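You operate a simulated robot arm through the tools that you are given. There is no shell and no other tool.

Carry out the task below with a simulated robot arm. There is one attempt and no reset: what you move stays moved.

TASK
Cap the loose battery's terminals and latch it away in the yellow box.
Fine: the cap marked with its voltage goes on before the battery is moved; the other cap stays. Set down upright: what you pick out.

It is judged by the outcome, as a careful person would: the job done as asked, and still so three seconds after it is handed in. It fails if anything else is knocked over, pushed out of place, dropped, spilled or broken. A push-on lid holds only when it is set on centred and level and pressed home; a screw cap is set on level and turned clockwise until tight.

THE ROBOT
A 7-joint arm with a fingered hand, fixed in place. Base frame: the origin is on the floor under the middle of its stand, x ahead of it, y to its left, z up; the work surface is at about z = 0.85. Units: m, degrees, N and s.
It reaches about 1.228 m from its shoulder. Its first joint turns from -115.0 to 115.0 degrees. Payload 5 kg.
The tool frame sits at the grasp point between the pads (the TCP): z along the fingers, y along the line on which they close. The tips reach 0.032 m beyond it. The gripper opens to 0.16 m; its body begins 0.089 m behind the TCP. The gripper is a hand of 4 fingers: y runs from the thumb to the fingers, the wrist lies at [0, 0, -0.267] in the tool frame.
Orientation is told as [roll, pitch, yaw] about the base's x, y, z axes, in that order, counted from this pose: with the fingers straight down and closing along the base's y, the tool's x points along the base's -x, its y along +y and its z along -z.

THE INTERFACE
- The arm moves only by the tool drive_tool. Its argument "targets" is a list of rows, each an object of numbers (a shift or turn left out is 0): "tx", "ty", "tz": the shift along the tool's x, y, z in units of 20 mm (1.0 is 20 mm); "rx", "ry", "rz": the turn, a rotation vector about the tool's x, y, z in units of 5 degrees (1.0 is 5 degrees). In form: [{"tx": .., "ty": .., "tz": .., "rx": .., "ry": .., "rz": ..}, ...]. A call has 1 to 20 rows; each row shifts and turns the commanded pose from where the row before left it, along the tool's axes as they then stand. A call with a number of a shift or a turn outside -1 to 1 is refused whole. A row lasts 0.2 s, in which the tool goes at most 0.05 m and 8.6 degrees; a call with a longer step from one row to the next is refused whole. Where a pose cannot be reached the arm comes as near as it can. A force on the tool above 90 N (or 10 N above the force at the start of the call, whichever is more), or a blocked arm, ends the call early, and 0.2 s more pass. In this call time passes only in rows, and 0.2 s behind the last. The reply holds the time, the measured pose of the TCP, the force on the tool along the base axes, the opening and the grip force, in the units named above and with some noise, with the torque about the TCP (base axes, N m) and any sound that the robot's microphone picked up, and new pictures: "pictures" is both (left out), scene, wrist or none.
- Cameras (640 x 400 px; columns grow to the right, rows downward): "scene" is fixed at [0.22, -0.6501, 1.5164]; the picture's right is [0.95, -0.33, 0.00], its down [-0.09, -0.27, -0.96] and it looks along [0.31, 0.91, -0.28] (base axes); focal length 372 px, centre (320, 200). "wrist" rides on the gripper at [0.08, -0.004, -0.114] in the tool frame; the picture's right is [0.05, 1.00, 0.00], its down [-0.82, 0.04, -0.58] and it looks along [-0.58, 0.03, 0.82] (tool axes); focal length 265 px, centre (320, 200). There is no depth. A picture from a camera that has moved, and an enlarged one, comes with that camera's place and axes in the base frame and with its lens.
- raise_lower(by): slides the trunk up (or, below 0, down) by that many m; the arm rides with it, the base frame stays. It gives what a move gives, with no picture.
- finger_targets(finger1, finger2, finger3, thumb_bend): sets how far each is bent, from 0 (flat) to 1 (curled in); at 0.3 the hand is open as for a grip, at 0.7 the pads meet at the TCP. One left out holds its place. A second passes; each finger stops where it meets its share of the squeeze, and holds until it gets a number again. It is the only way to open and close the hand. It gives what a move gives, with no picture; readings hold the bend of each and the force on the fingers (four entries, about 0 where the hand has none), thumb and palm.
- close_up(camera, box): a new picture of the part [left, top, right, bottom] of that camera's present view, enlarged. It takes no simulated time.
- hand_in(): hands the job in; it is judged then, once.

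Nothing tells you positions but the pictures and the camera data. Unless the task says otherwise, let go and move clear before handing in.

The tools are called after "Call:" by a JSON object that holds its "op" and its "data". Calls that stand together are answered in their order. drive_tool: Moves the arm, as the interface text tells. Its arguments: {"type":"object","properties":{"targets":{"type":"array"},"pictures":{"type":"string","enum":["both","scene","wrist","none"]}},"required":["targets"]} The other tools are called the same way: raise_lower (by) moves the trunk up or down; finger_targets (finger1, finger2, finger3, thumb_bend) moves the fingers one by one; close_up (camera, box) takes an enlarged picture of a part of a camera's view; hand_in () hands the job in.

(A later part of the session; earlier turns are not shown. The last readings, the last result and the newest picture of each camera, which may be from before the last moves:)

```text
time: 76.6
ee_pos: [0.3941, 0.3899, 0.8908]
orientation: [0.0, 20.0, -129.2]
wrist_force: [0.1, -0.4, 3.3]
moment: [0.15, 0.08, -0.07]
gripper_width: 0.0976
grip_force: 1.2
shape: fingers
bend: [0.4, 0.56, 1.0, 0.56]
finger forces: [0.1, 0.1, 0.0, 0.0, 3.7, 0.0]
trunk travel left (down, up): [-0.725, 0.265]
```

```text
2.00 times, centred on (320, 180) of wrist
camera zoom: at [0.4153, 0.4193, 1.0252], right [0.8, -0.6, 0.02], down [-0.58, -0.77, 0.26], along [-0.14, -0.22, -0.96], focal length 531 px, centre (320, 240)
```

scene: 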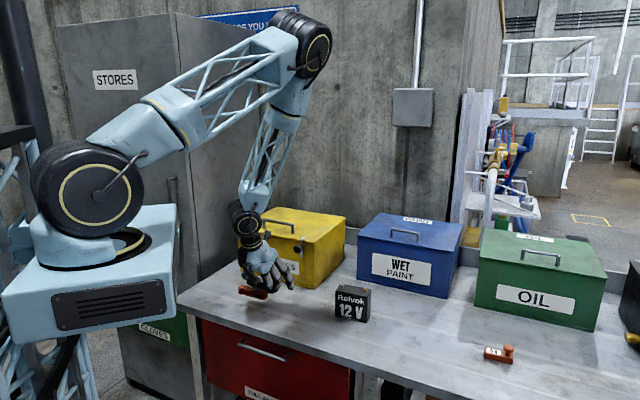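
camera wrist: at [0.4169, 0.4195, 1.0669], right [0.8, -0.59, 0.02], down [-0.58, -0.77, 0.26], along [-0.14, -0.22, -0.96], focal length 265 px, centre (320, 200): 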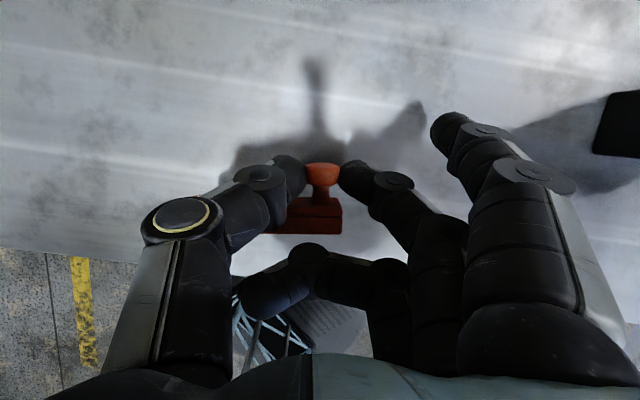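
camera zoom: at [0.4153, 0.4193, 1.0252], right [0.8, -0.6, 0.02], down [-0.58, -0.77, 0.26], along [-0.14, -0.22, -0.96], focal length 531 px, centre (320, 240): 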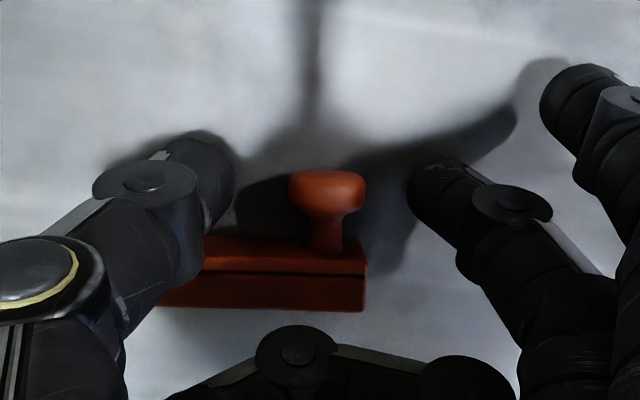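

The cap rests on its side on open bench. I'll rise, tilt the hand the other way (-10°), and re-pinch the knob from there.

Call:
{"op": "drive_tool", "data": {"targets": [{"tx": 0.342, "tz": -0.94}, {"tx": 0.342, "tz": -0.94}, {"tx": 0.342, "tz": -0.94}, {"tx": 0.342, "tz": -0.94}, {"tx": 0.342, "tz": -0.94}, {"ry": -1}, {"ry": -1}, {"ry": -1}, {"ry": -1}, {"ry": -1}, {"ry": -1}, {"tx": 0.785, "ty": 0.065, "tz": 0.117}, {"tx": 0.785, "ty": 0.065, "tz": 0.117}], "pictures": "none"}}

Call:
{"op": "finger_targets", "data": {"finger1": 1.0, "finger2": 0.56, "finger3": 0.2, "thumb_bend": 0.56}}

Call:
{"op": "close_up", "data": {"camera": "wrist", "box": [140, 0, 500, 240]}}

Call:
{"op": "close_up", "data": {"camera": "scene", "box": [210, 210, 330, 330]}}

```text
time: 79.4
ee_pos: [0.415, 0.4103, 0.9794]
orientation: [0.0, -10.1, -129.3]
wrist_force: [-0.1, -0.3, 0.2]
moment: [-0.01, 0.05, -0.01]
gripper_width: 0.0987
grip_force: 0.1
shape: fingers
bend: [0.4, 0.56, 1.0, 0.56]
finger forces: [0.0, 0.0, 0.0, 0.0, 0.1, 0.0]
trunk travel left (down, up): [-0.725, 0.265]
```

```text
time: 80.4
ee_pos: [0.4147, 0.4105, 0.9802]
orientation: [0.0, -9.9, -129.3]
wrist_force: [0.1, 0.0, -0.5]
moment: [-0.01, -0.01, 0.02]
gripper_width: 0.0578
grip_force: 0.0
shape: fingers
bend: [1.0, 0.56, 0.2, 0.56]
finger forces: [0.0, 0.0, 0.0, 0.1, 0.0, 0.0]
trunk travel left (down, up): [-0.725, 0.265]
```

```text
1.67 times, centred on (320, 120) of wrist
camera zoom: at [0.4754, 0.4893, 1.0778], right [0.8, -0.59, -0.01], down [-0.41, -0.57, 0.71], along [-0.43, -0.57, -0.7], focal length 442 px, centre (320, 333)
```

zoom: 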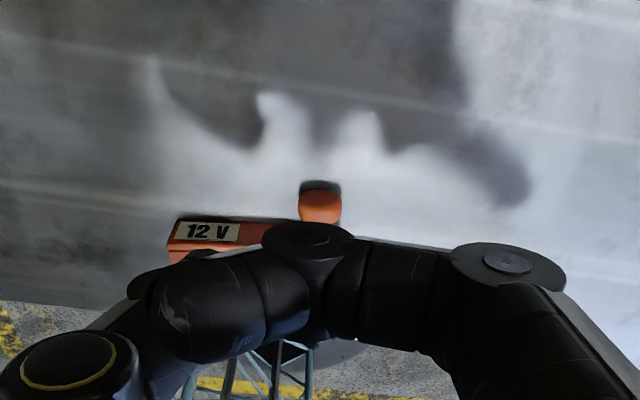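

```text
3.33 times, centred on (270, 270) of scene
camera zoom: at [0.22, -0.6501, 1.5164], right [0.95, -0.33, 0.0], down [-0.09, -0.27, -0.96], along [0.31, 0.91, -0.28], focal length 1239 px, centre (487, -33)
```

zoom: 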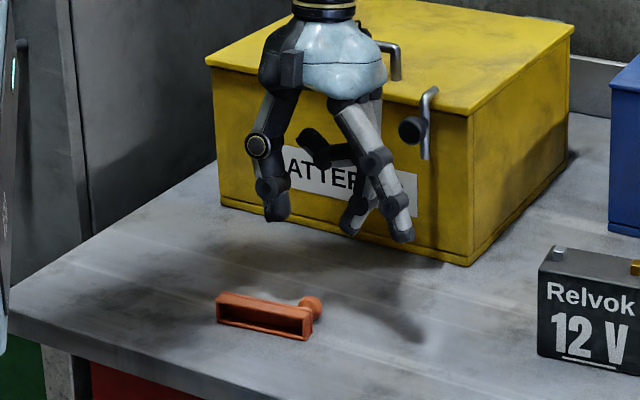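

The knob is exactly on the approach line. Advancing.

Call:
{"op": "drive_tool", "data": {"targets": [{"tz": 1}, {"tz": 1}, {"tz": 1}, {"tz": 0.8}, {"tz": 0.5}], "pictures": "none"}}

Call:
{"op": "close_up", "data": {"camera": "scene", "box": [230, 250, 330, 330]}}

Call:
{"op": "close_up", "data": {"camera": "wrist", "box": [140, 40, 500, 280]}}

```text
time: 81.6
ee_pos: [0.4056, 0.3997, 0.8959]
orientation: [0.0, -9.9, -129.3]
wrist_force: [-0.5, 0.4, 0.5]
moment: [0.01, -0.01, 0.01]
gripper_width: 0.0576
grip_force: 0.0
shape: fingers
bend: [1.0, 0.56, 0.2, 0.56]
finger forces: [0.0, 0.0, 0.1, 0.0, 0.1, 0.1]
trunk travel left (down, up): [-0.725, 0.265]
```

```text
5.00 times, centred on (280, 290) of scene
camera zoom: at [0.22, -0.6501, 1.5164], right [0.95, -0.33, 0.0], down [-0.09, -0.27, -0.96], along [0.31, 0.91, -0.28], focal length 1859 px, centre (520, -250)
```

zoom: 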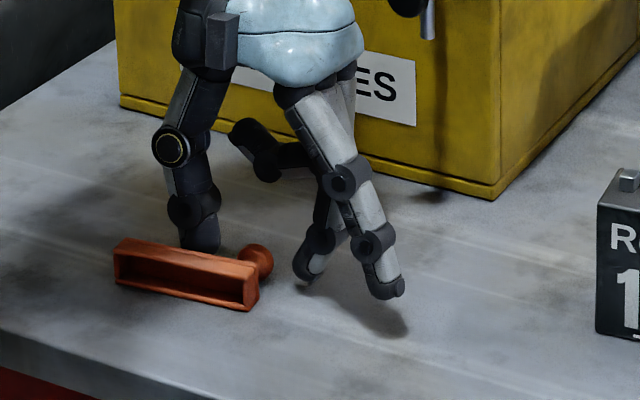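

```text
1.67 times, centred on (320, 160) of wrist
camera zoom: at [0.4658, 0.4785, 0.994], right [0.8, -0.59, -0.01], down [-0.41, -0.57, 0.71], along [-0.43, -0.57, -0.7], focal length 442 px, centre (320, 267)
```

zoom: 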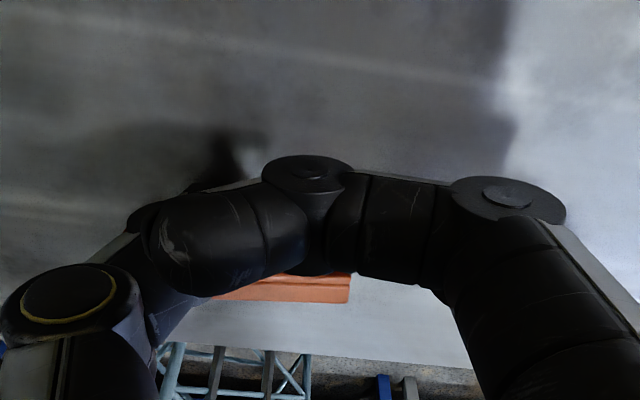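

Call:
{"op": "drive_tool", "data": {"targets": [{"tz": 0.15}], "pictures": "none"}}

Call:
{"op": "finger_targets", "data": {"finger2": 0.66, "thumb_bend": 0.66}}

Call:
{"op": "finger_targets", "data": {"finger2": 0.72, "thumb_bend": 0.72}}

Call:
{"op": "close_up", "data": {"camera": "scene", "box": [230, 260, 310, 320]}}

```text
time: 82.0
ee_pos: [0.4062, 0.3986, 0.892]
orientation: [-0.1, -9.9, -129.3]
wrist_force: [0.0, -0.3, -0.2]
moment: [-0.01, 0.01, 0.01]
gripper_width: 0.058
grip_force: 0.0
shape: fingers
bend: [1.0, 0.56, 0.2, 0.56]
finger forces: [0.1, 0.1, 0.0, 0.0, 0.0, 0.0]
trunk travel left (down, up): [-0.725, 0.265]
```

```text
time: 83.0
ee_pos: [0.4062, 0.399, 0.8924]
orientation: [0.0, -10.0, -129.3]
wrist_force: [0.3, 0.4, 0.3]
moment: [0.02, -0.01, -0.01]
gripper_width: 0.0526
grip_force: 0.7
shape: fingers
bend: [1.0, 0.65, 0.2, 0.66]
finger forces: [0.0, 0.8, 0.0, 0.0, 0.8, 0.0]
trunk travel left (down, up): [-0.725, 0.265]
```

```text
time: 84.0
ee_pos: [0.4057, 0.3996, 0.8924]
orientation: [0.0, -10.0, -129.3]
wrist_force: [0.6, 0.4, 0.9]
moment: [-0.01, -0.01, -0.01]
gripper_width: 0.0509
grip_force: 7.4
shape: fingers
bend: [1.0, 0.68, 0.2, 0.69]
finger forces: [0.1, 7.1, 0.0, 0.1, 7.3, 0.0]
trunk travel left (down, up): [-0.725, 0.265]
```

```text
6.67 times, centred on (270, 290) of scene
camera zoom: at [0.22, -0.6501, 1.5164], right [0.95, -0.33, 0.0], down [-0.09, -0.27, -0.96], along [0.31, 0.91, -0.28], focal length 2478 px, centre (653, -400)
```

zoom: 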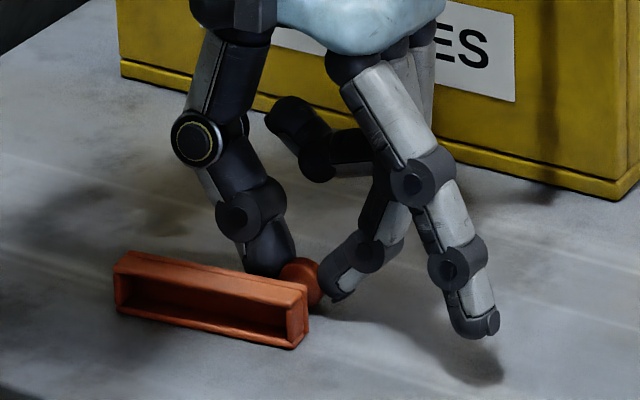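

The knob is re-pinched (7 N). I'll lift straight up, carry the cap over toward the battery at a safe height, then turn it upright there.

Call:
{"op": "drive_tool", "data": {"targets": [{"tx": -0.087, "tz": -0.49}, {"tx": -0.1736, "tz": -0.985}, {"tx": -0.1736, "tz": -0.985}, {"tx": -0.1736, "tz": -0.985}, {"tx": -0.1736, "tz": -0.985}, {"tx": -0.1736, "tz": -0.985}, {"tx": -0.1736, "tz": -0.985}, {"tx": -0.1736, "tz": -0.985}, {"tx": -0.1736, "tz": -0.985}, {"tx": -0.1736, "tz": -0.985}], "pictures": "none"}}

Call:
{"op": "close_up", "data": {"camera": "scene", "box": [210, 180, 330, 300]}}

```text
time: 86.2
ee_pos: [0.4045, 0.3988, 1.0848]
orientation: [0.0, -10.0, -129.3]
wrist_force: [-0.1, 0.4, 0.2]
moment: [0.02, -0.02, -0.03]
gripper_width: 0.0512
grip_force: 7.2
shape: fingers
bend: [1.0, 0.68, 0.2, 0.69]
finger forces: [0.0, 7.4, 0.0, 0.0, 7.3, 0.1]
trunk travel left (down, up): [-0.725, 0.265]
```

```text
3.33 times, centred on (270, 240) of scene
camera zoom: at [0.22, -0.6501, 1.5164], right [0.95, -0.33, 0.0], down [-0.09, -0.27, -0.96], along [0.31, 0.91, -0.28], focal length 1239 px, centre (487, 67)
```

zoom: 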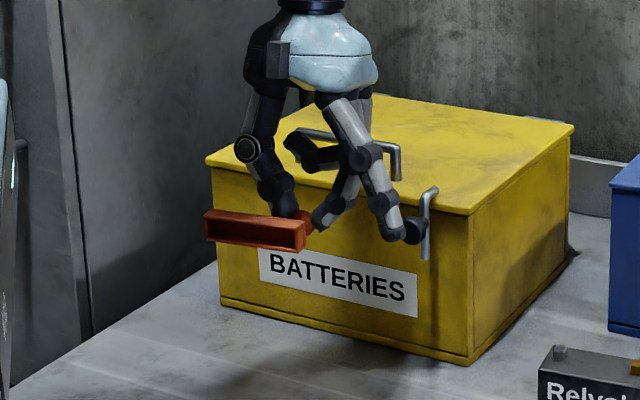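

Call:
{"op": "drive_tool", "data": {"targets": [{"ty": 0.9}, {"ty": 0.97, "tx": 0.03}, {"ty": 0.97, "tx": 0.03}, {"ty": 0.97, "tx": 0.03}, {"ty": 0.97, "tx": 0.03}, {"ty": 0.97, "tx": 0.03}, {"ty": 0.97, "tx": 0.03}, {"ty": 0.97, "tx": 0.03}, {"ty": 0.97, "tx": 0.03}, {"ty": 0.97, "tx": 0.03}, {"ty": 0.97, "tx": 0.03}, {"ty": 0.97, "tx": 0.03}, {"ty": 0.97, "tx": 0.03}, {"ty": 0.97, "tx": 0.03}, {"ty": 0.97, "tx": 0.03}, {"ty": 0.9}]}}

```text
time: 89.6
ee_pos: [0.6504, 0.2085, 1.0808]
orientation: [0.1, -10.0, -129.3]
wrist_force: [-0.2, 0.2, -0.4]
moment: [-0.01, 0.01, -0.02]
gripper_width: 0.0509
grip_force: 7.2
shape: fingers
bend: [1.0, 0.68, 0.2, 0.69]
finger forces: [0.0, 7.2, 0.0, 0.0, 7.1, 0.1]
trunk travel left (down, up): [-0.725, 0.265]
camera wrist: at [0.7092, 0.2882, 1.1789], right [0.81, -0.59, -0.01], down [-0.41, -0.57, 0.71], along [-0.43, -0.57, -0.7], focal length 265 px, centre (320, 200)
```

scene: 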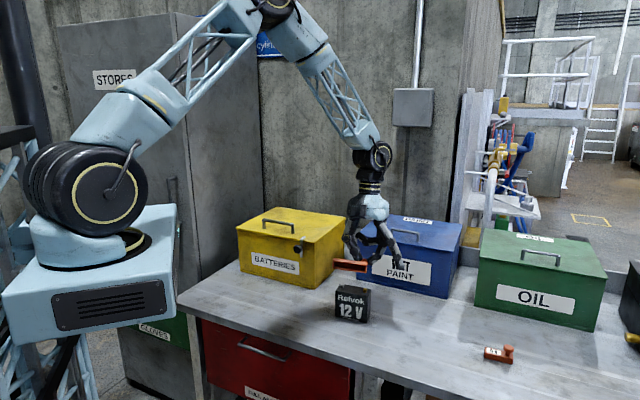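
wrist: 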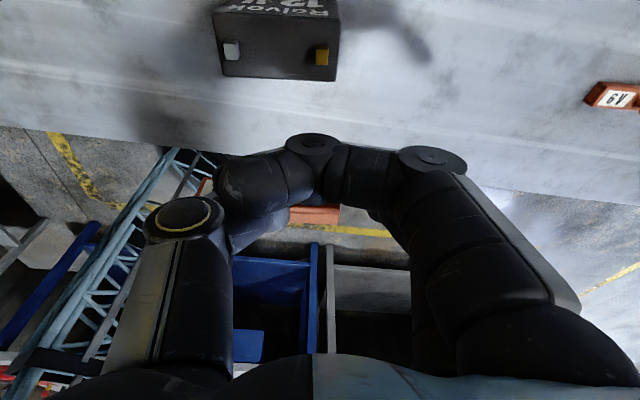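

Now I'll turn the cap upright by rotating the hand 90° about the bar's axis, first half.

Call:
{"op": "drive_tool", "data": {"targets": [{"ry": 1}, {"ry": 1}, {"ry": 1}, {"ry": 1}, {"ry": 1}, {"ry": 1}, {"ry": 1}, {"ry": 1}, {"ry": 1}]}}

```text
time: 91.6
ee_pos: [0.6498, 0.2081, 1.0835]
orientation: [0.0, 35.1, -129.4]
wrist_force: [-0.2, -0.8, -0.5]
moment: [0.03, 0.01, 0.03]
gripper_width: 0.0508
grip_force: 6.7
shape: fingers
bend: [1.0, 0.68, 0.2, 0.69]
finger forces: [0.0, 6.6, 0.0, 0.0, 6.7, 0.0]
trunk travel left (down, up): [-0.725, 0.265]
camera wrist: at [0.6476, 0.2102, 1.222], right [0.8, -0.6, 0.03], down [-0.6, -0.8, 0.0], along [0.02, -0.02, -1.0], focal length 265 px, centre (320, 200)
```

scene: 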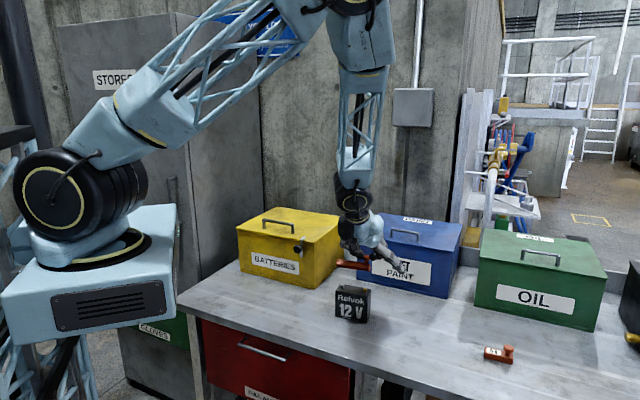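
wrist: 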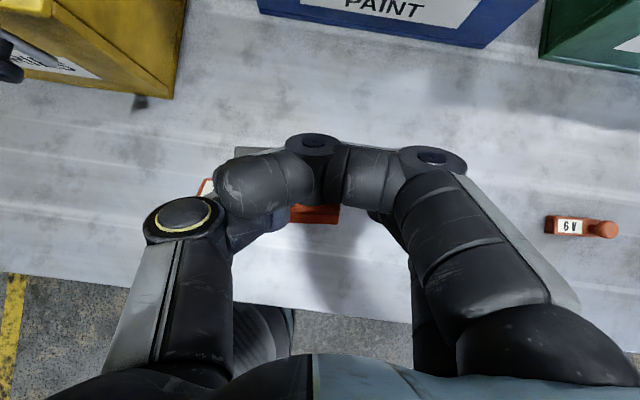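

Call:
{"op": "drive_tool", "data": {"targets": [{"ry": 1}, {"ry": 1}, {"ry": 1}, {"ry": 1}, {"ry": 1}, {"ry": 1}, {"ry": 1}, {"ry": 1}, {"ry": 1}]}}

Call:
{"op": "close_up", "data": {"camera": "scene", "box": [310, 220, 430, 320]}}

```text
time: 93.6
ee_pos: [0.6497, 0.2097, 1.0838]
orientation: [0.2, 80.1, -129.0]
wrist_force: [0.4, 0.5, -0.3]
moment: [-0.01, 0.0, 0.02]
gripper_width: 0.0507
grip_force: 6.0
shape: fingers
bend: [1.0, 0.68, 0.2, 0.69]
finger forces: [0.1, 6.2, 0.0, 0.0, 6.6, 0.0]
trunk travel left (down, up): [-0.725, 0.265]
camera wrist: at [0.5843, 0.1358, 1.1814], right [0.78, -0.63, 0.05], down [-0.42, -0.58, -0.7], along [0.47, 0.53, -0.71], focal length 265 px, centre (320, 200)
```

scene: 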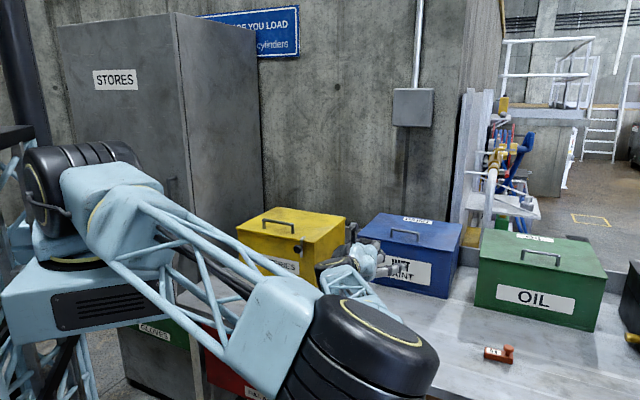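
wrist: 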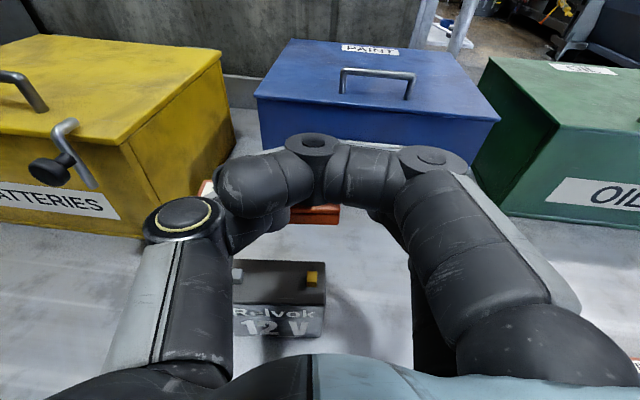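

```text
4.00 times, centred on (370, 270) of scene
camera zoom: at [0.22, -0.6501, 1.5164], right [0.95, -0.33, 0.0], down [-0.09, -0.27, -0.96], along [0.31, 0.91, -0.28], focal length 1487 px, centre (120, -80)
```

zoom: 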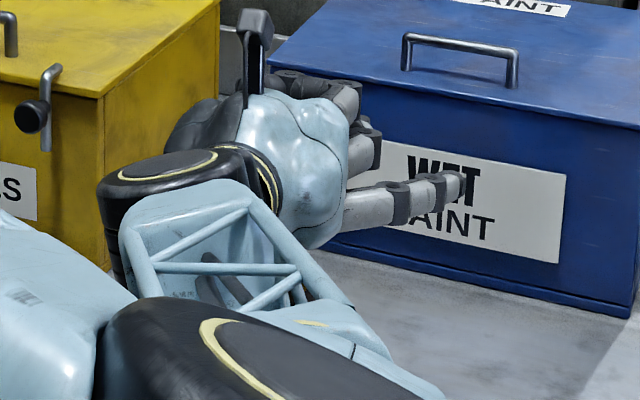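

The cap should now be upright, with the hand horizontal and the elbow swung to the front. I'll move the curled finger away to see the cap and battery.

Call:
{"op": "finger_targets", "data": {"finger1": 0.2}}

Call:
{"op": "close_up", "data": {"camera": "wrist", "box": [160, 120, 440, 350]}}

Call:
{"op": "close_up", "data": {"camera": "wrist", "box": [0, 0, 640, 400]}}

```text
time: 94.6
ee_pos: [0.6492, 0.2099, 1.0823]
orientation: [0.1, 79.9, -129.4]
wrist_force: [-0.2, 1.0, -0.5]
moment: [-0.02, 0.0, -0.03]
gripper_width: 0.1091
grip_force: 6.9
shape: fingers
bend: [0.2, 0.68, 0.2, 0.69]
finger forces: [0.0, 6.2, 0.0, 0.0, 6.6, 0.0]
trunk travel left (down, up): [-0.725, 0.265]
```

```text
1.74 times, centred on (300, 235) of wrist
camera zoom: at [0.5844, 0.1359, 1.1809], right [0.78, -0.63, 0.05], down [-0.42, -0.58, -0.7], along [0.47, 0.53, -0.71], focal length 462 px, centre (355, 139)
```

zoom: 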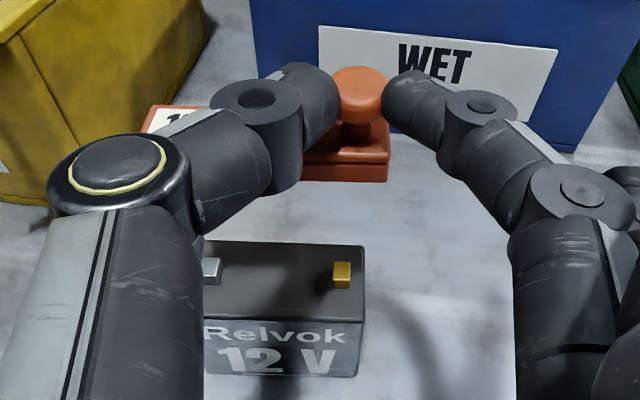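

```text
1.00 times, centred on (320, 200) of wrist (not enlarged: the box is as wide or as high as the picture)
camera zoom: at [0.5844, 0.1359, 1.1809], right [0.78, -0.63, 0.05], down [-0.42, -0.58, -0.7], along [0.47, 0.53, -0.71], focal length 265 px, centre (320, 200)
```

zoom: 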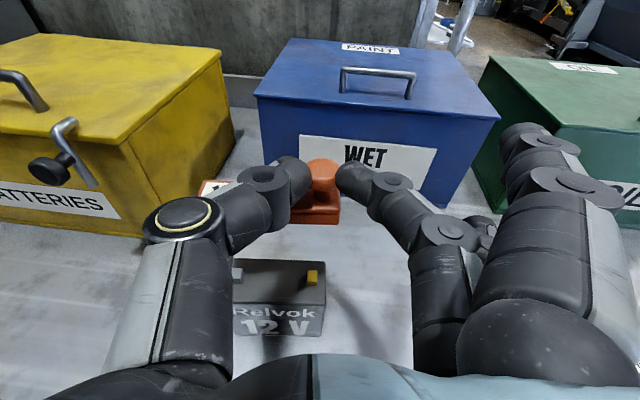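

The cap is upright in the hand, hovering nearly over the battery. I'll shift it 3 mm left along the battery and lower to about 2 cm above the terminals, then check.

Call:
{"op": "drive_tool", "data": {"targets": [{"tx": -0.985, "ty": -0.15, "tz": 0.1736}, {"tx": -0.985, "tz": 0.1736}, {"tx": -0.985, "tz": 0.1736}, {"tx": -0.6, "tz": 0.1058}]}}

Call:
{"op": "close_up", "data": {"camera": "wrist", "box": [180, 140, 400, 320]}}

```text
time: 95.6
ee_pos: [0.6483, 0.2117, 1.0091]
orientation: [0.3, 80.0, -129.1]
wrist_force: [-0.5, -0.1, -1.0]
moment: [-0.01, -0.02, -0.02]
gripper_width: 0.1092
grip_force: 6.4
shape: fingers
bend: [0.2, 0.68, 0.2, 0.69]
finger forces: [0.0, 6.1, 0.0, 0.1, 6.5, 0.0]
trunk travel left (down, up): [-0.725, 0.265]
camera wrist: at [0.5821, 0.1387, 1.108], right [0.78, -0.63, 0.05], down [-0.42, -0.58, -0.7], along [0.47, 0.53, -0.71], focal length 265 px, centre (320, 200)
```

scene: 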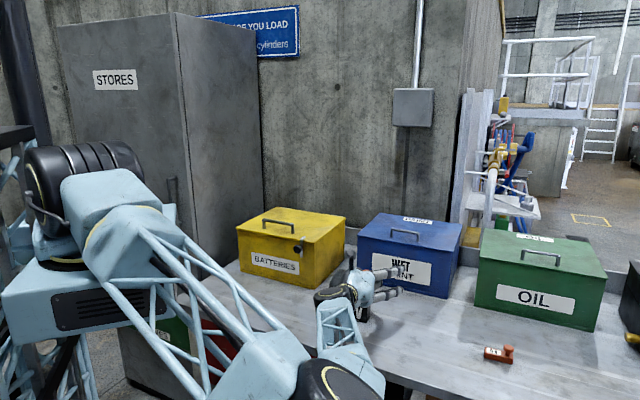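
wrist: 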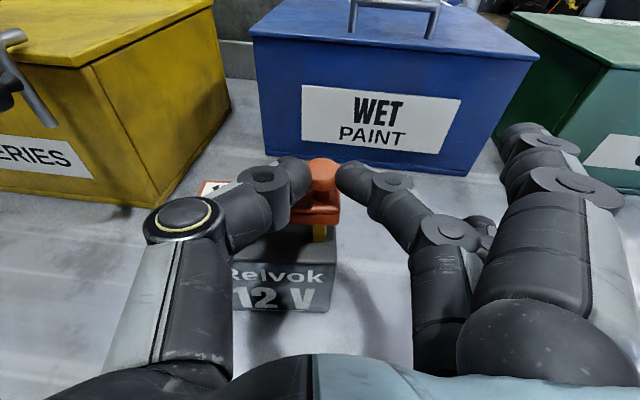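

```text
2.22 times, centred on (290, 230) of wrist
camera zoom: at [0.5821, 0.1387, 1.108], right [0.78, -0.63, 0.05], down [-0.42, -0.58, -0.7], along [0.47, 0.53, -0.71], focal length 590 px, centre (387, 133)
```

zoom: 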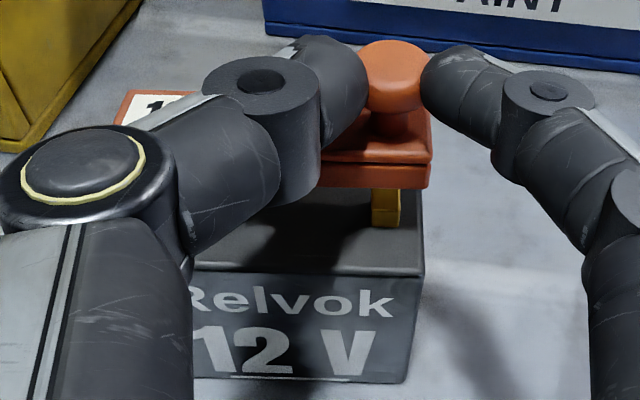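

Cap and terminals line up within about 1 mm. I'll lower in steps.

Call:
{"op": "drive_tool", "data": {"targets": [{"tx": -0.394, "ty": -0.03, "tz": 0.069}, {"tx": -0.394, "tz": 0.069}, {"tx": -0.197, "tz": 0.035}], "pictures": "none"}}

Call:
{"op": "close_up", "data": {"camera": "wrist", "box": [180, 140, 400, 320]}}

```text
time: 96.4
ee_pos: [0.6506, 0.2083, 0.9925]
orientation: [6.5, 79.6, -123.0]
wrist_force: [-0.5, 0.4, 0.1]
moment: [0.04, -0.01, -0.02]
gripper_width: 0.109
grip_force: 6.3
shape: fingers
bend: [0.2, 0.68, 0.2, 0.69]
finger forces: [0.0, 6.1, 0.0, 0.0, 6.6, 0.0]
trunk travel left (down, up): [-0.725, 0.265]
```

```text
2.22 times, centred on (290, 230) of wrist
camera zoom: at [0.5852, 0.1348, 1.0925], right [0.78, -0.62, 0.07], down [-0.41, -0.59, -0.7], along [0.48, 0.51, -0.71], focal length 590 px, centre (387, 133)
```

zoom: 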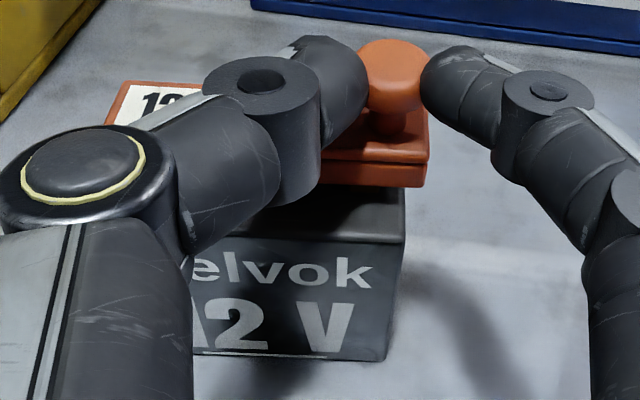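

The arm is near a joint limit here and twisted slightly. I'll go back up 2 cm to the clean pose and lower with the trunk instead, which keeps the posture unchanged.

Call:
{"op": "drive_tool", "data": {"targets": [{"tx": 0.5, "tz": -0.088}, {"tx": 0.485, "tz": -0.085}, {"tx": 0.3, "tz": -0.053}], "pictures": "none"}}

```text
time: 97.2
ee_pos: [0.647, 0.2123, 1.0157]
orientation: [-0.2, 80.0, -129.7]
wrist_force: [-0.9, 0.0, -1.0]
moment: [-0.01, 0.03, 0.0]
gripper_width: 0.1087
grip_force: 6.2
shape: fingers
bend: [0.2, 0.68, 0.2, 0.69]
finger forces: [0.1, 6.1, 0.0, 0.1, 6.5, 0.1]
trunk travel left (down, up): [-0.725, 0.265]
```

Call:
{"op": "raise_lower", "data": {"by": -0.02}}

Call:
{"op": "close_up", "data": {"camera": "wrist", "box": [180, 140, 400, 320]}}

```text
time: 97.9
ee_pos: [0.6469, 0.2129, 0.9966]
orientation: [0.0, 80.0, -129.3]
wrist_force: [-0.5, -0.2, -0.2]
moment: [-0.02, 0.01, 0.01]
gripper_width: 0.1091
grip_force: 6.0
shape: fingers
bend: [0.2, 0.68, 0.2, 0.69]
finger forces: [0.0, 6.1, 0.0, 0.1, 6.4, 0.1]
trunk travel left (down, up): [-0.705, 0.285]
```

```text
2.22 times, centred on (290, 230) of wrist
camera zoom: at [0.582, 0.1387, 1.0951], right [0.78, -0.63, 0.05], down [-0.42, -0.58, -0.7], along [0.47, 0.53, -0.71], focal length 590 px, centre (387, 133)
```

zoom: 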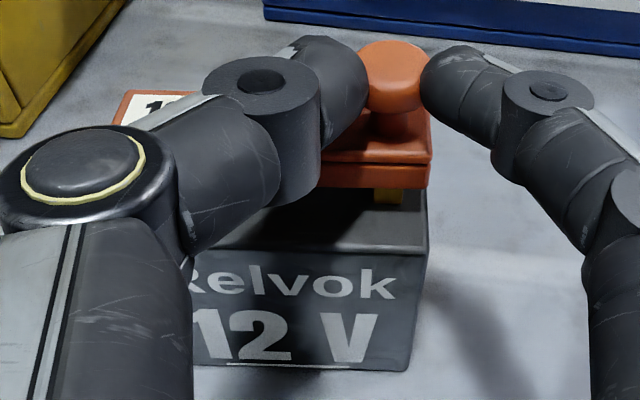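

Trunk lowering keeps the pose exact, and alignment is within 1 mm. I'll lower further.

Call:
{"op": "raise_lower", "data": {"by": -0.012}}

Call:
{"op": "close_up", "data": {"camera": "wrist", "box": [180, 140, 400, 320]}}

```text
time: 98.5
ee_pos: [0.6475, 0.2125, 0.9843]
orientation: [0.1, 80.0, -129.1]
wrist_force: [-0.2, 0.7, -0.1]
moment: [-0.02, 0.02, 0.03]
gripper_width: 0.1089
grip_force: 6.4
shape: fingers
bend: [0.2, 0.68, 0.2, 0.69]
finger forces: [0.0, 6.1, 0.0, 0.1, 6.4, 0.1]
trunk travel left (down, up): [-0.693, 0.297]
```

```text
2.22 times, centred on (290, 230) of wrist
camera zoom: at [0.582, 0.1388, 1.0831], right [0.78, -0.63, 0.05], down [-0.42, -0.58, -0.7], along [0.47, 0.53, -0.71], focal length 590 px, centre (387, 133)
```

zoom: 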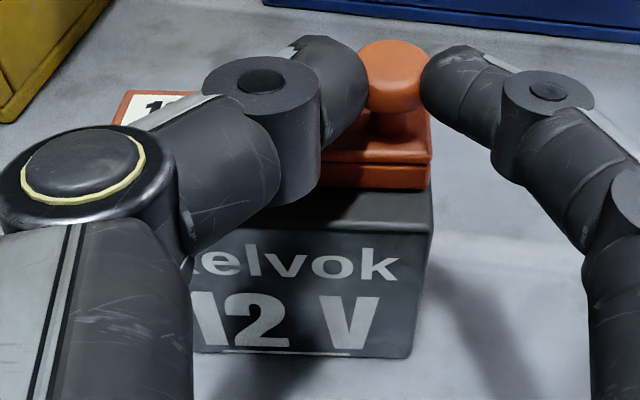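

Call:
{"op": "raise_lower", "data": {"by": -0.004}}

Call:
{"op": "raise_lower", "data": {"by": -0.003}}

Call:
{"op": "close_up", "data": {"camera": "wrist", "box": [180, 140, 400, 320]}}

```text
time: 99.0
ee_pos: [0.6464, 0.2123, 0.9813]
orientation: [0.4, 80.1, -129.0]
wrist_force: [2.2, 0.2, 10.7]
moment: [0.22, -0.18, -0.04]
gripper_width: 0.1093
grip_force: 7.3
shape: fingers
bend: [0.2, 0.68, 0.2, 0.69]
finger forces: [0.1, 7.7, 0.0, 0.0, 7.6, 0.0]
trunk travel left (down, up): [-0.689, 0.301]
```

```text
time: 99.5
ee_pos: [0.646, 0.2108, 0.9786]
orientation: [0.5, 80.0, -129.0]
wrist_force: [-1.1, -2.5, 16.7]
moment: [0.29, -0.3, -0.02]
gripper_width: 0.1087
grip_force: 9.9
shape: fingers
bend: [0.2, 0.69, 0.2, 0.69]
finger forces: [0.0, 10.0, 0.0, 0.1, 9.9, 0.0]
trunk travel left (down, up): [-0.686, 0.304]
```

```text
2.22 times, centred on (290, 230) of wrist
camera zoom: at [0.5813, 0.1382, 1.0772], right [0.78, -0.63, 0.05], down [-0.42, -0.58, -0.7], along [0.47, 0.53, -0.71], focal length 590 px, centre (387, 133)
```

zoom: 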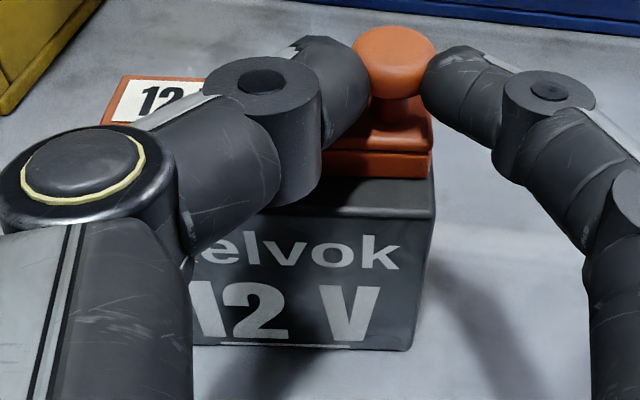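

Contact at about 17 N, and the knob has slid slightly up in the pinch. I'll check how the cap sits, using both views.

Call:
{"op": "close_up", "data": {"camera": "wrist", "box": [280, 150, 360, 230]}}

Call:
{"op": "close_up", "data": {"camera": "scene", "box": [310, 240, 410, 320]}}

Call:
{"op": "close_up", "data": {"camera": "wrist", "box": [200, 150, 280, 230]}}

```text
5.00 times, centred on (320, 190) of wrist
camera zoom: at [0.5813, 0.1382, 1.0772], right [0.78, -0.63, 0.05], down [-0.42, -0.58, -0.7], along [0.47, 0.53, -0.71], focal length 1327 px, centre (320, 250)
```

zoom: 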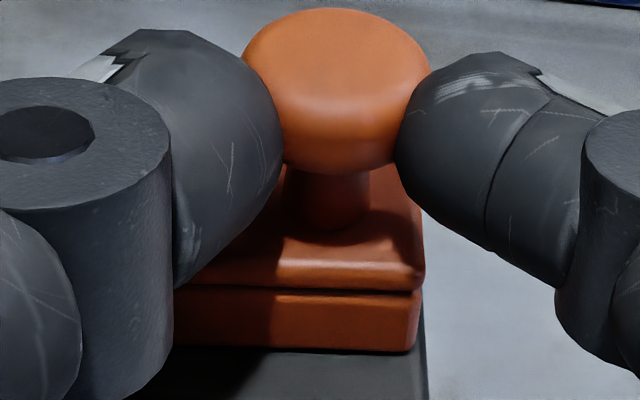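

```text
5.00 times, centred on (360, 280) of scene
camera zoom: at [0.22, -0.6501, 1.5164], right [0.95, -0.33, 0.0], down [-0.09, -0.27, -0.96], along [0.31, 0.91, -0.28], focal length 1859 px, centre (120, -200)
```

zoom: 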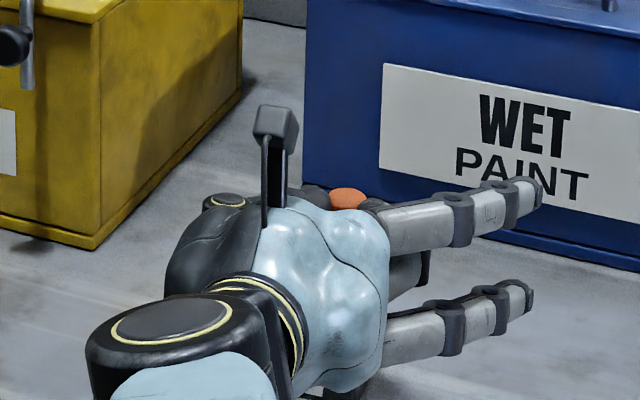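

```text
5.00 times, centred on (240, 190) of wrist
camera zoom: at [0.5813, 0.1382, 1.0772], right [0.78, -0.63, 0.05], down [-0.42, -0.58, -0.7], along [0.47, 0.53, -0.71], focal length 1327 px, centre (720, 250)
```

zoom: 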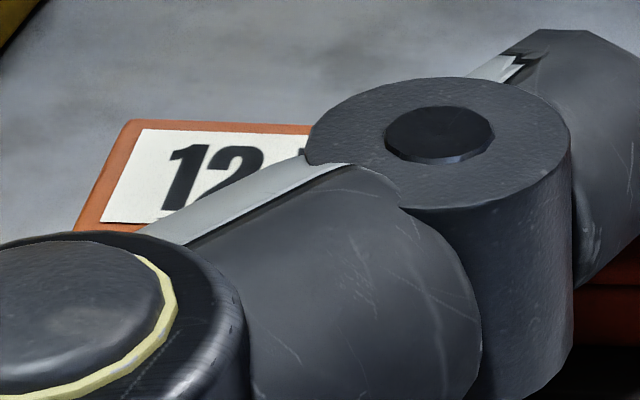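

The picture suggests the cap may be sitting slightly too far back, with its front wall near the terminals. I'll ease the load and nudge it 3 mm toward the front.

Call:
{"op": "raise_lower", "data": {"by": 0.003}}

Call:
{"op": "drive_tool", "data": {"targets": [{"tx": -0.013, "tz": -0.074}, {"tx": -0.013, "tz": -0.074}], "pictures": "none"}}

Call:
{"op": "close_up", "data": {"camera": "wrist", "box": [180, 140, 400, 320]}}

```text
time: 100.0
ee_pos: [0.6473, 0.2114, 0.9797]
orientation: [-0.1, 80.0, -129.4]
wrist_force: [-0.9, -1.1, 4.2]
moment: [0.09, -0.06, 0.0]
gripper_width: 0.1088
grip_force: 7.6
shape: fingers
bend: [0.2, 0.69, 0.2, 0.69]
finger forces: [0.1, 7.4, 0.0, 0.0, 7.6, 0.0]
trunk travel left (down, up): [-0.689, 0.301]
```

```text
time: 100.6
ee_pos: [0.6444, 0.2108, 0.9796]
orientation: [-0.1, 80.0, -129.2]
wrist_force: [0.0, 0.5, 0.0]
moment: [0.02, -0.05, -0.02]
gripper_width: 0.1089
grip_force: 5.7
shape: fingers
bend: [0.2, 0.69, 0.2, 0.69]
finger forces: [0.0, 5.9, 0.1, 0.1, 6.2, 0.0]
trunk travel left (down, up): [-0.689, 0.301]
```

```text
2.22 times, centred on (290, 230) of wrist
camera zoom: at [0.5802, 0.1359, 1.0788], right [0.78, -0.63, 0.05], down [-0.42, -0.58, -0.7], along [0.47, 0.53, -0.71], focal length 590 px, centre (387, 133)
```

zoom: 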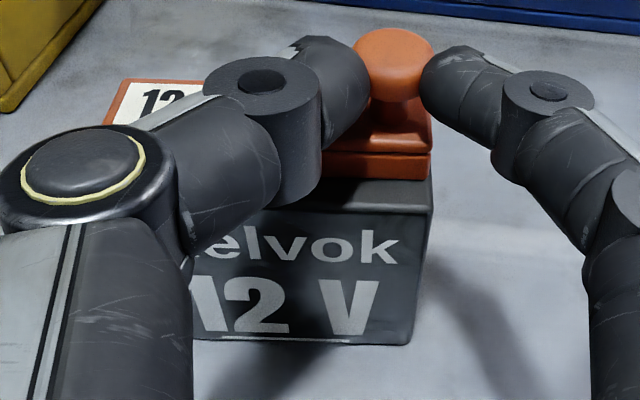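

The vertical force vanished after the nudge, so the wall was on the terminals and has now cleared. I'll lower again.

Call:
{"op": "raise_lower", "data": {"by": -0.004}}

Call:
{"op": "close_up", "data": {"camera": "wrist", "box": [180, 140, 400, 320]}}

```text
time: 101.2
ee_pos: [0.644, 0.2096, 0.9764]
orientation: [0.2, 80.1, -129.0]
wrist_force: [-3.1, -1.5, 9.2]
moment: [0.16, -0.16, -0.04]
gripper_width: 0.1086
grip_force: 7.9
shape: fingers
bend: [0.2, 0.69, 0.2, 0.69]
finger forces: [0.1, 7.4, 0.1, 0.0, 7.8, 0.1]
trunk travel left (down, up): [-0.685, 0.305]
```

```text
2.22 times, centred on (290, 230) of wrist
camera zoom: at [0.5797, 0.1355, 1.0759], right [0.78, -0.63, 0.05], down [-0.42, -0.58, -0.7], along [0.47, 0.53, -0.71], focal length 590 px, centre (387, 133)
```

zoom: 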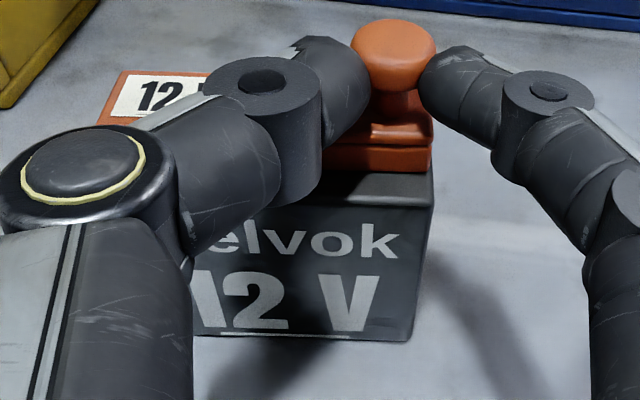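

Call:
{"op": "close_up", "data": {"camera": "wrist", "box": [280, 140, 360, 220]}}

Call:
{"op": "close_up", "data": {"camera": "wrist", "box": [300, 170, 350, 220]}}

```text
5.00 times, centred on (320, 180) of wrist
camera zoom: at [0.5797, 0.1355, 1.0759], right [0.78, -0.63, 0.05], down [-0.42, -0.58, -0.7], along [0.47, 0.53, -0.71], focal length 1327 px, centre (320, 300)
```

zoom: 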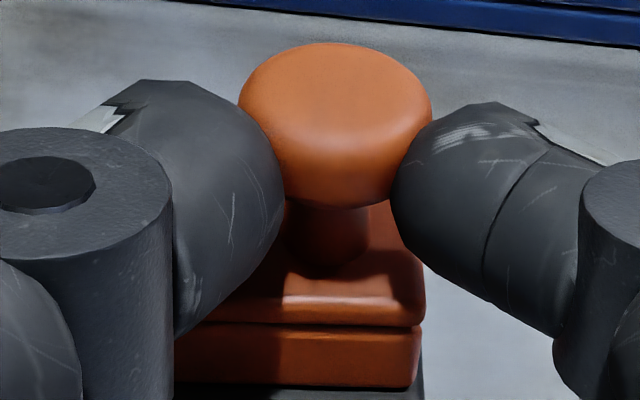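

```text
8.00 times, centred on (325, 195) of wrist
camera zoom: at [0.5797, 0.1355, 1.0759], right [0.78, -0.63, 0.05], down [-0.42, -0.58, -0.7], along [0.47, 0.53, -0.71], focal length 2123 px, centre (280, 240)
```

zoom: 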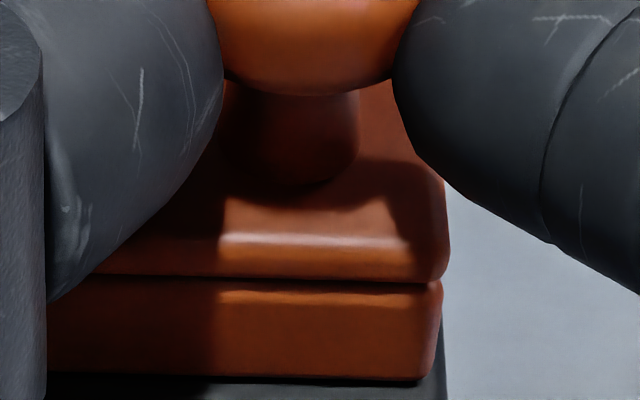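

The cap looks settled near the battery top. I'll relieve most of the preload, then release the knob and inspect from above.

Call:
{"op": "raise_lower", "data": {"by": 0.002}}

```text
time: 101.7
ee_pos: [0.6446, 0.209, 0.9786]
orientation: [0.1, 80.0, -129.3]
wrist_force: [0.1, -1.2, 1.5]
moment: [0.05, -0.06, -0.03]
gripper_width: 0.1087
grip_force: 6.0
shape: fingers
bend: [0.2, 0.69, 0.2, 0.69]
finger forces: [0.0, 6.4, 0.0, 0.0, 6.3, 0.1]
trunk travel left (down, up): [-0.687, 0.303]
```

Call:
{"op": "finger_targets", "data": {"finger2": 0.64, "thumb_bend": 0.64}}

Call:
{"op": "close_up", "data": {"camera": "wrist", "box": [180, 140, 400, 320]}}

```text
time: 102.7
ee_pos: [0.6449, 0.2094, 0.9786]
orientation: [0.1, 80.0, -129.3]
wrist_force: [-0.4, 0.0, 0.5]
moment: [0.01, -0.02, 0.0]
gripper_width: 0.1154
grip_force: 0.0
shape: fingers
bend: [0.2, 0.64, 0.2, 0.64]
finger forces: [0.1, 0.1, 0.0, 0.0, 0.1, 0.0]
trunk travel left (down, up): [-0.687, 0.303]
```

```text
2.22 times, centred on (290, 230) of wrist
camera zoom: at [0.5802, 0.1359, 1.077], right [0.78, -0.63, 0.05], down [-0.42, -0.58, -0.7], along [0.47, 0.53, -0.71], focal length 590 px, centre (387, 133)
```

zoom: 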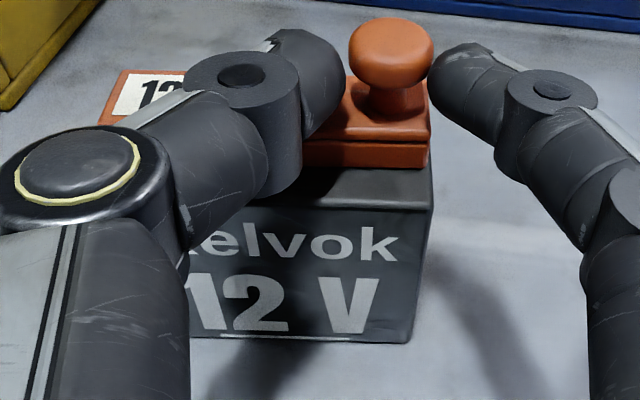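

Call:
{"op": "finger_targets", "data": {"finger2": 0.45, "thumb_bend": 0.45}}

Call:
{"op": "close_up", "data": {"camera": "wrist", "box": [180, 140, 400, 320]}}

Call:
{"op": "close_up", "data": {"camera": "wrist", "box": [220, 150, 350, 230]}}

```text
time: 103.7
ee_pos: [0.6441, 0.2097, 0.979]
orientation: [0.2, 80.0, -129.4]
wrist_force: [-0.3, 0.4, -0.8]
moment: [0.01, -0.03, 0.04]
gripper_width: 0.1531
grip_force: 0.0
shape: fingers
bend: [0.2, 0.45, 0.2, 0.45]
finger forces: [0.0, 0.0, 0.0, 0.0, 0.0, 0.0]
trunk travel left (down, up): [-0.687, 0.303]
```

```text
2.22 times, centred on (290, 230) of wrist
camera zoom: at [0.5802, 0.1358, 1.077], right [0.78, -0.63, 0.05], down [-0.42, -0.58, -0.7], along [0.47, 0.53, -0.71], focal length 590 px, centre (387, 133)
```

zoom: 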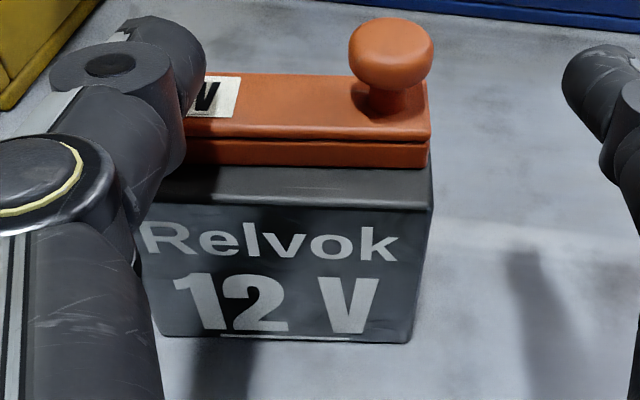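

```text
4.92 times, centred on (285, 190) of wrist
camera zoom: at [0.5802, 0.1358, 1.077], right [0.78, -0.63, 0.05], down [-0.42, -0.58, -0.7], along [0.47, 0.53, -0.71], focal length 1307 px, centre (492, 249)
```

zoom: 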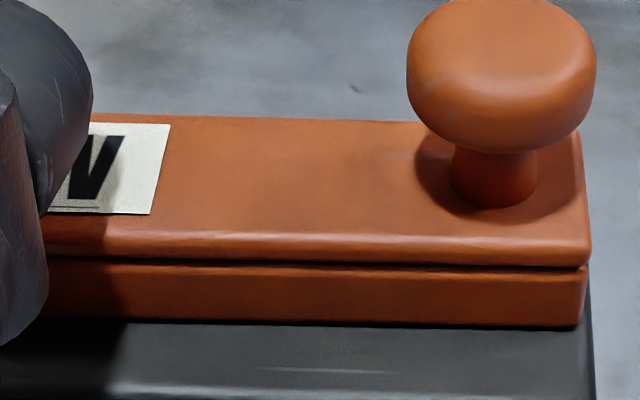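

Released. The cap stands upright on the battery. I'll raise the hand clear with the trunk and inspect the seating.

Call:
{"op": "raise_lower", "data": {"by": 0.1}}

Call:
{"op": "close_up", "data": {"camera": "wrist", "box": [200, 200, 360, 340]}}

Call:
{"op": "close_up", "data": {"camera": "scene", "box": [310, 240, 410, 320]}}

```text
time: 105.0
ee_pos: [0.6449, 0.2101, 1.0779]
orientation: [0.0, 80.0, -129.3]
wrist_force: [0.4, -0.3, 0.0]
moment: [-0.02, -0.05, 0.02]
gripper_width: 0.1534
grip_force: 0.0
shape: fingers
bend: [0.2, 0.45, 0.2, 0.45]
finger forces: [0.0, 0.1, 0.0, 0.0, 0.0, 0.0]
trunk travel left (down, up): [-0.787, 0.203]
```

```text
2.86 times, centred on (280, 270) of wrist
camera zoom: at [0.5803, 0.1358, 1.1769], right [0.78, -0.63, 0.05], down [-0.42, -0.58, -0.7], along [0.47, 0.53, -0.71], focal length 758 px, centre (434, 0)
```

zoom: 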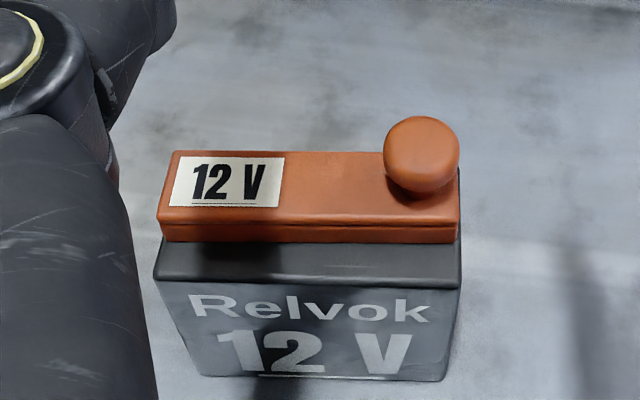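

```text
5.00 times, centred on (360, 280) of scene
camera zoom: at [0.22, -0.6501, 1.5164], right [0.95, -0.33, 0.0], down [-0.09, -0.27, -0.96], along [0.31, 0.91, -0.28], focal length 1859 px, centre (120, -200)
```

zoom: 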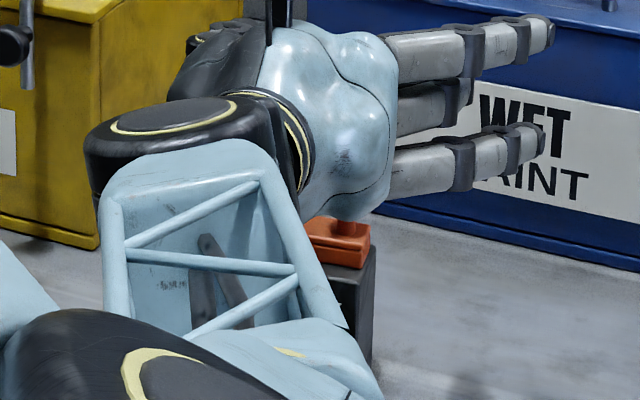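

From this height the cap is upright and flush but about 5 mm too far back within its slack. I'll lower again, re-pinch the knob lightly and shift it forward so it's centred.

Call:
{"op": "raise_lower", "data": {"by": -0.1}}

Call:
{"op": "finger_targets", "data": {"finger2": 0.64, "thumb_bend": 0.64}}

Call:
{"op": "finger_targets", "data": {"finger2": 0.69, "thumb_bend": 0.69}}

Call:
{"op": "close_up", "data": {"camera": "wrist", "box": [180, 140, 400, 320]}}

```text
time: 106.3
ee_pos: [0.6446, 0.21, 0.9778]
orientation: [0.1, 80.0, -129.3]
wrist_force: [0.6, 0.6, -0.9]
moment: [-0.03, 0.0, 0.01]
gripper_width: 0.1533
grip_force: 0.1
shape: fingers
bend: [0.2, 0.45, 0.2, 0.45]
finger forces: [0.0, 0.0, 0.0, 0.1, 0.1, 0.0]
trunk travel left (down, up): [-0.687, 0.303]
```

```text
time: 107.3
ee_pos: [0.6447, 0.2099, 0.9776]
orientation: [0.1, 80.0, -129.4]
wrist_force: [0.3, -0.4, 0.3]
moment: [-0.01, 0.0, -0.02]
gripper_width: 0.1161
grip_force: 0.0
shape: fingers
bend: [0.2, 0.64, 0.2, 0.64]
finger forces: [0.0, 0.0, 0.0, 0.1, 0.1, 0.0]
trunk travel left (down, up): [-0.687, 0.303]
```

```text
time: 108.3
ee_pos: [0.6456, 0.2096, 0.9777]
orientation: [0.1, 80.0, -129.2]
wrist_force: [0.3, -1.0, -0.7]
moment: [-0.03, 0.01, -0.02]
gripper_width: 0.1101
grip_force: 2.4
shape: fingers
bend: [0.2, 0.67, 0.2, 0.68]
finger forces: [0.0, 2.3, 0.0, 0.0, 2.3, 0.1]
trunk travel left (down, up): [-0.687, 0.303]
```

```text
2.22 times, centred on (290, 230) of wrist
camera zoom: at [0.5802, 0.1358, 1.0771], right [0.78, -0.63, 0.05], down [-0.42, -0.58, -0.7], along [0.47, 0.53, -0.71], focal length 590 px, centre (387, 133)
```

zoom: 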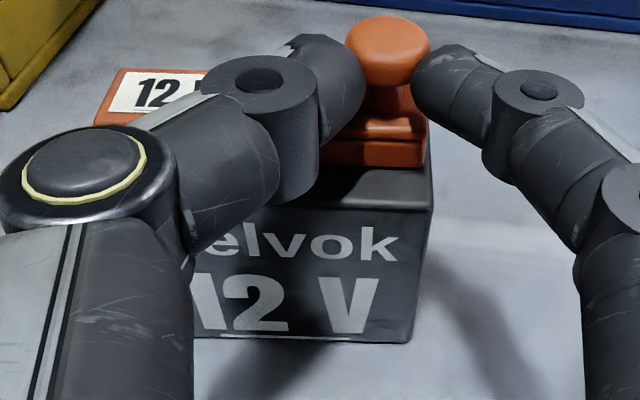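

Call:
{"op": "drive_tool", "data": {"targets": [{"tx": -0.024, "tz": -0.135}, {"tx": -0.024, "tz": -0.135}], "pictures": "none"}}

Call:
{"op": "close_up", "data": {"camera": "wrist", "box": [180, 140, 400, 320]}}

```text
time: 109.0
ee_pos: [0.6413, 0.2058, 0.9785]
orientation: [0.1, 80.0, -129.3]
wrist_force: [0.2, -0.1, 0.9]
moment: [0.04, 0.0, 0.01]
gripper_width: 0.1071
grip_force: 0.2
shape: fingers
bend: [0.2, 0.69, 0.2, 0.69]
finger forces: [0.0, 0.0, 0.0, 0.0, 0.1, 0.0]
trunk travel left (down, up): [-0.687, 0.303]
```

```text
2.22 times, centred on (290, 230) of wrist
camera zoom: at [0.5767, 0.1316, 1.0772], right [0.78, -0.63, 0.05], down [-0.42, -0.58, -0.7], along [0.47, 0.53, -0.71], focal length 590 px, centre (387, 133)
```

zoom: 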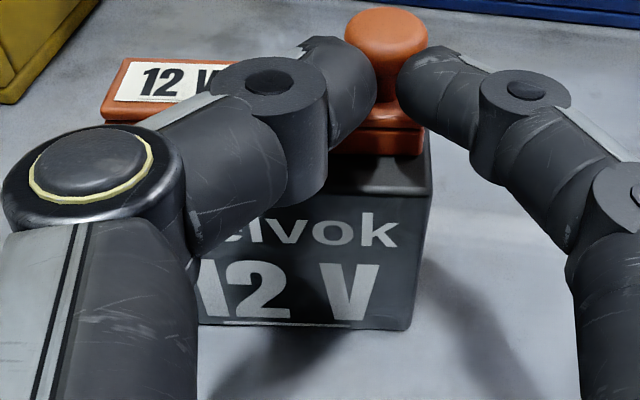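

The light pinch slipped off the knob. I'll open, reach a little further in, and pinch more firmly.

Call:
{"op": "finger_targets", "data": {"finger2": 0.62, "thumb_bend": 0.62}}

Call:
{"op": "drive_tool", "data": {"targets": [{"tx": 0.03, "tz": 0.17}, {"tx": 0.03, "tz": 0.17}, {"tx": 0.03, "tz": 0.15}], "pictures": "none"}}

Call:
{"op": "finger_targets", "data": {"finger2": 0.72, "thumb_bend": 0.72}}

Call:
{"op": "close_up", "data": {"camera": "wrist", "box": [180, 140, 400, 320]}}

```text
time: 110.0
ee_pos: [0.6405, 0.2049, 0.979]
orientation: [0.1, 79.9, -129.4]
wrist_force: [0.1, 0.1, 0.0]
moment: [0.01, -0.01, 0.02]
gripper_width: 0.1193
grip_force: 0.2
shape: fingers
bend: [0.2, 0.62, 0.2, 0.62]
finger forces: [0.1, 0.1, 0.0, 0.1, 0.0, 0.1]
trunk travel left (down, up): [-0.687, 0.303]
```

```text
time: 110.8
ee_pos: [0.6471, 0.2121, 0.9792]
orientation: [0.2, 80.0, -129.1]
wrist_force: [0.5, -0.1, 0.1]
moment: [0.01, 0.0, -0.02]
gripper_width: 0.119
grip_force: 0.0
shape: fingers
bend: [0.2, 0.62, 0.2, 0.62]
finger forces: [0.0, 0.1, 0.0, 0.0, 0.1, 0.0]
trunk travel left (down, up): [-0.687, 0.303]
```

```text
time: 111.8
ee_pos: [0.6478, 0.2125, 0.9773]
orientation: [0.0, 80.1, -129.2]
wrist_force: [-0.3, -0.8, 0.1]
moment: [0.01, 0.02, -0.03]
gripper_width: 0.1108
grip_force: 8.1
shape: fingers
bend: [0.2, 0.67, 0.2, 0.69]
finger forces: [0.1, 8.2, 0.0, 0.1, 7.8, 0.1]
trunk travel left (down, up): [-0.687, 0.303]
```

```text
2.22 times, centred on (290, 230) of wrist
camera zoom: at [0.5835, 0.1392, 1.0773], right [0.78, -0.63, 0.05], down [-0.42, -0.58, -0.7], along [0.47, 0.53, -0.71], focal length 590 px, centre (387, 133)
```

zoom: 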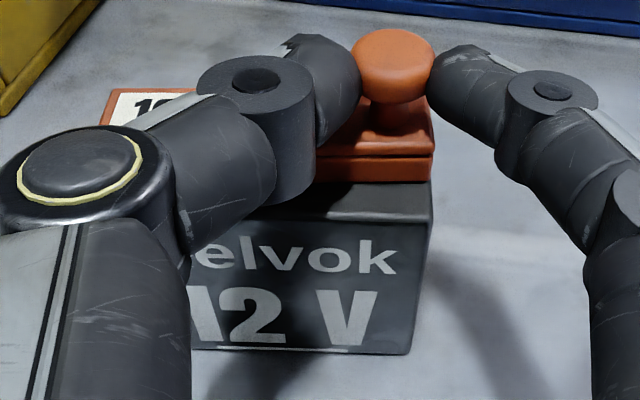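

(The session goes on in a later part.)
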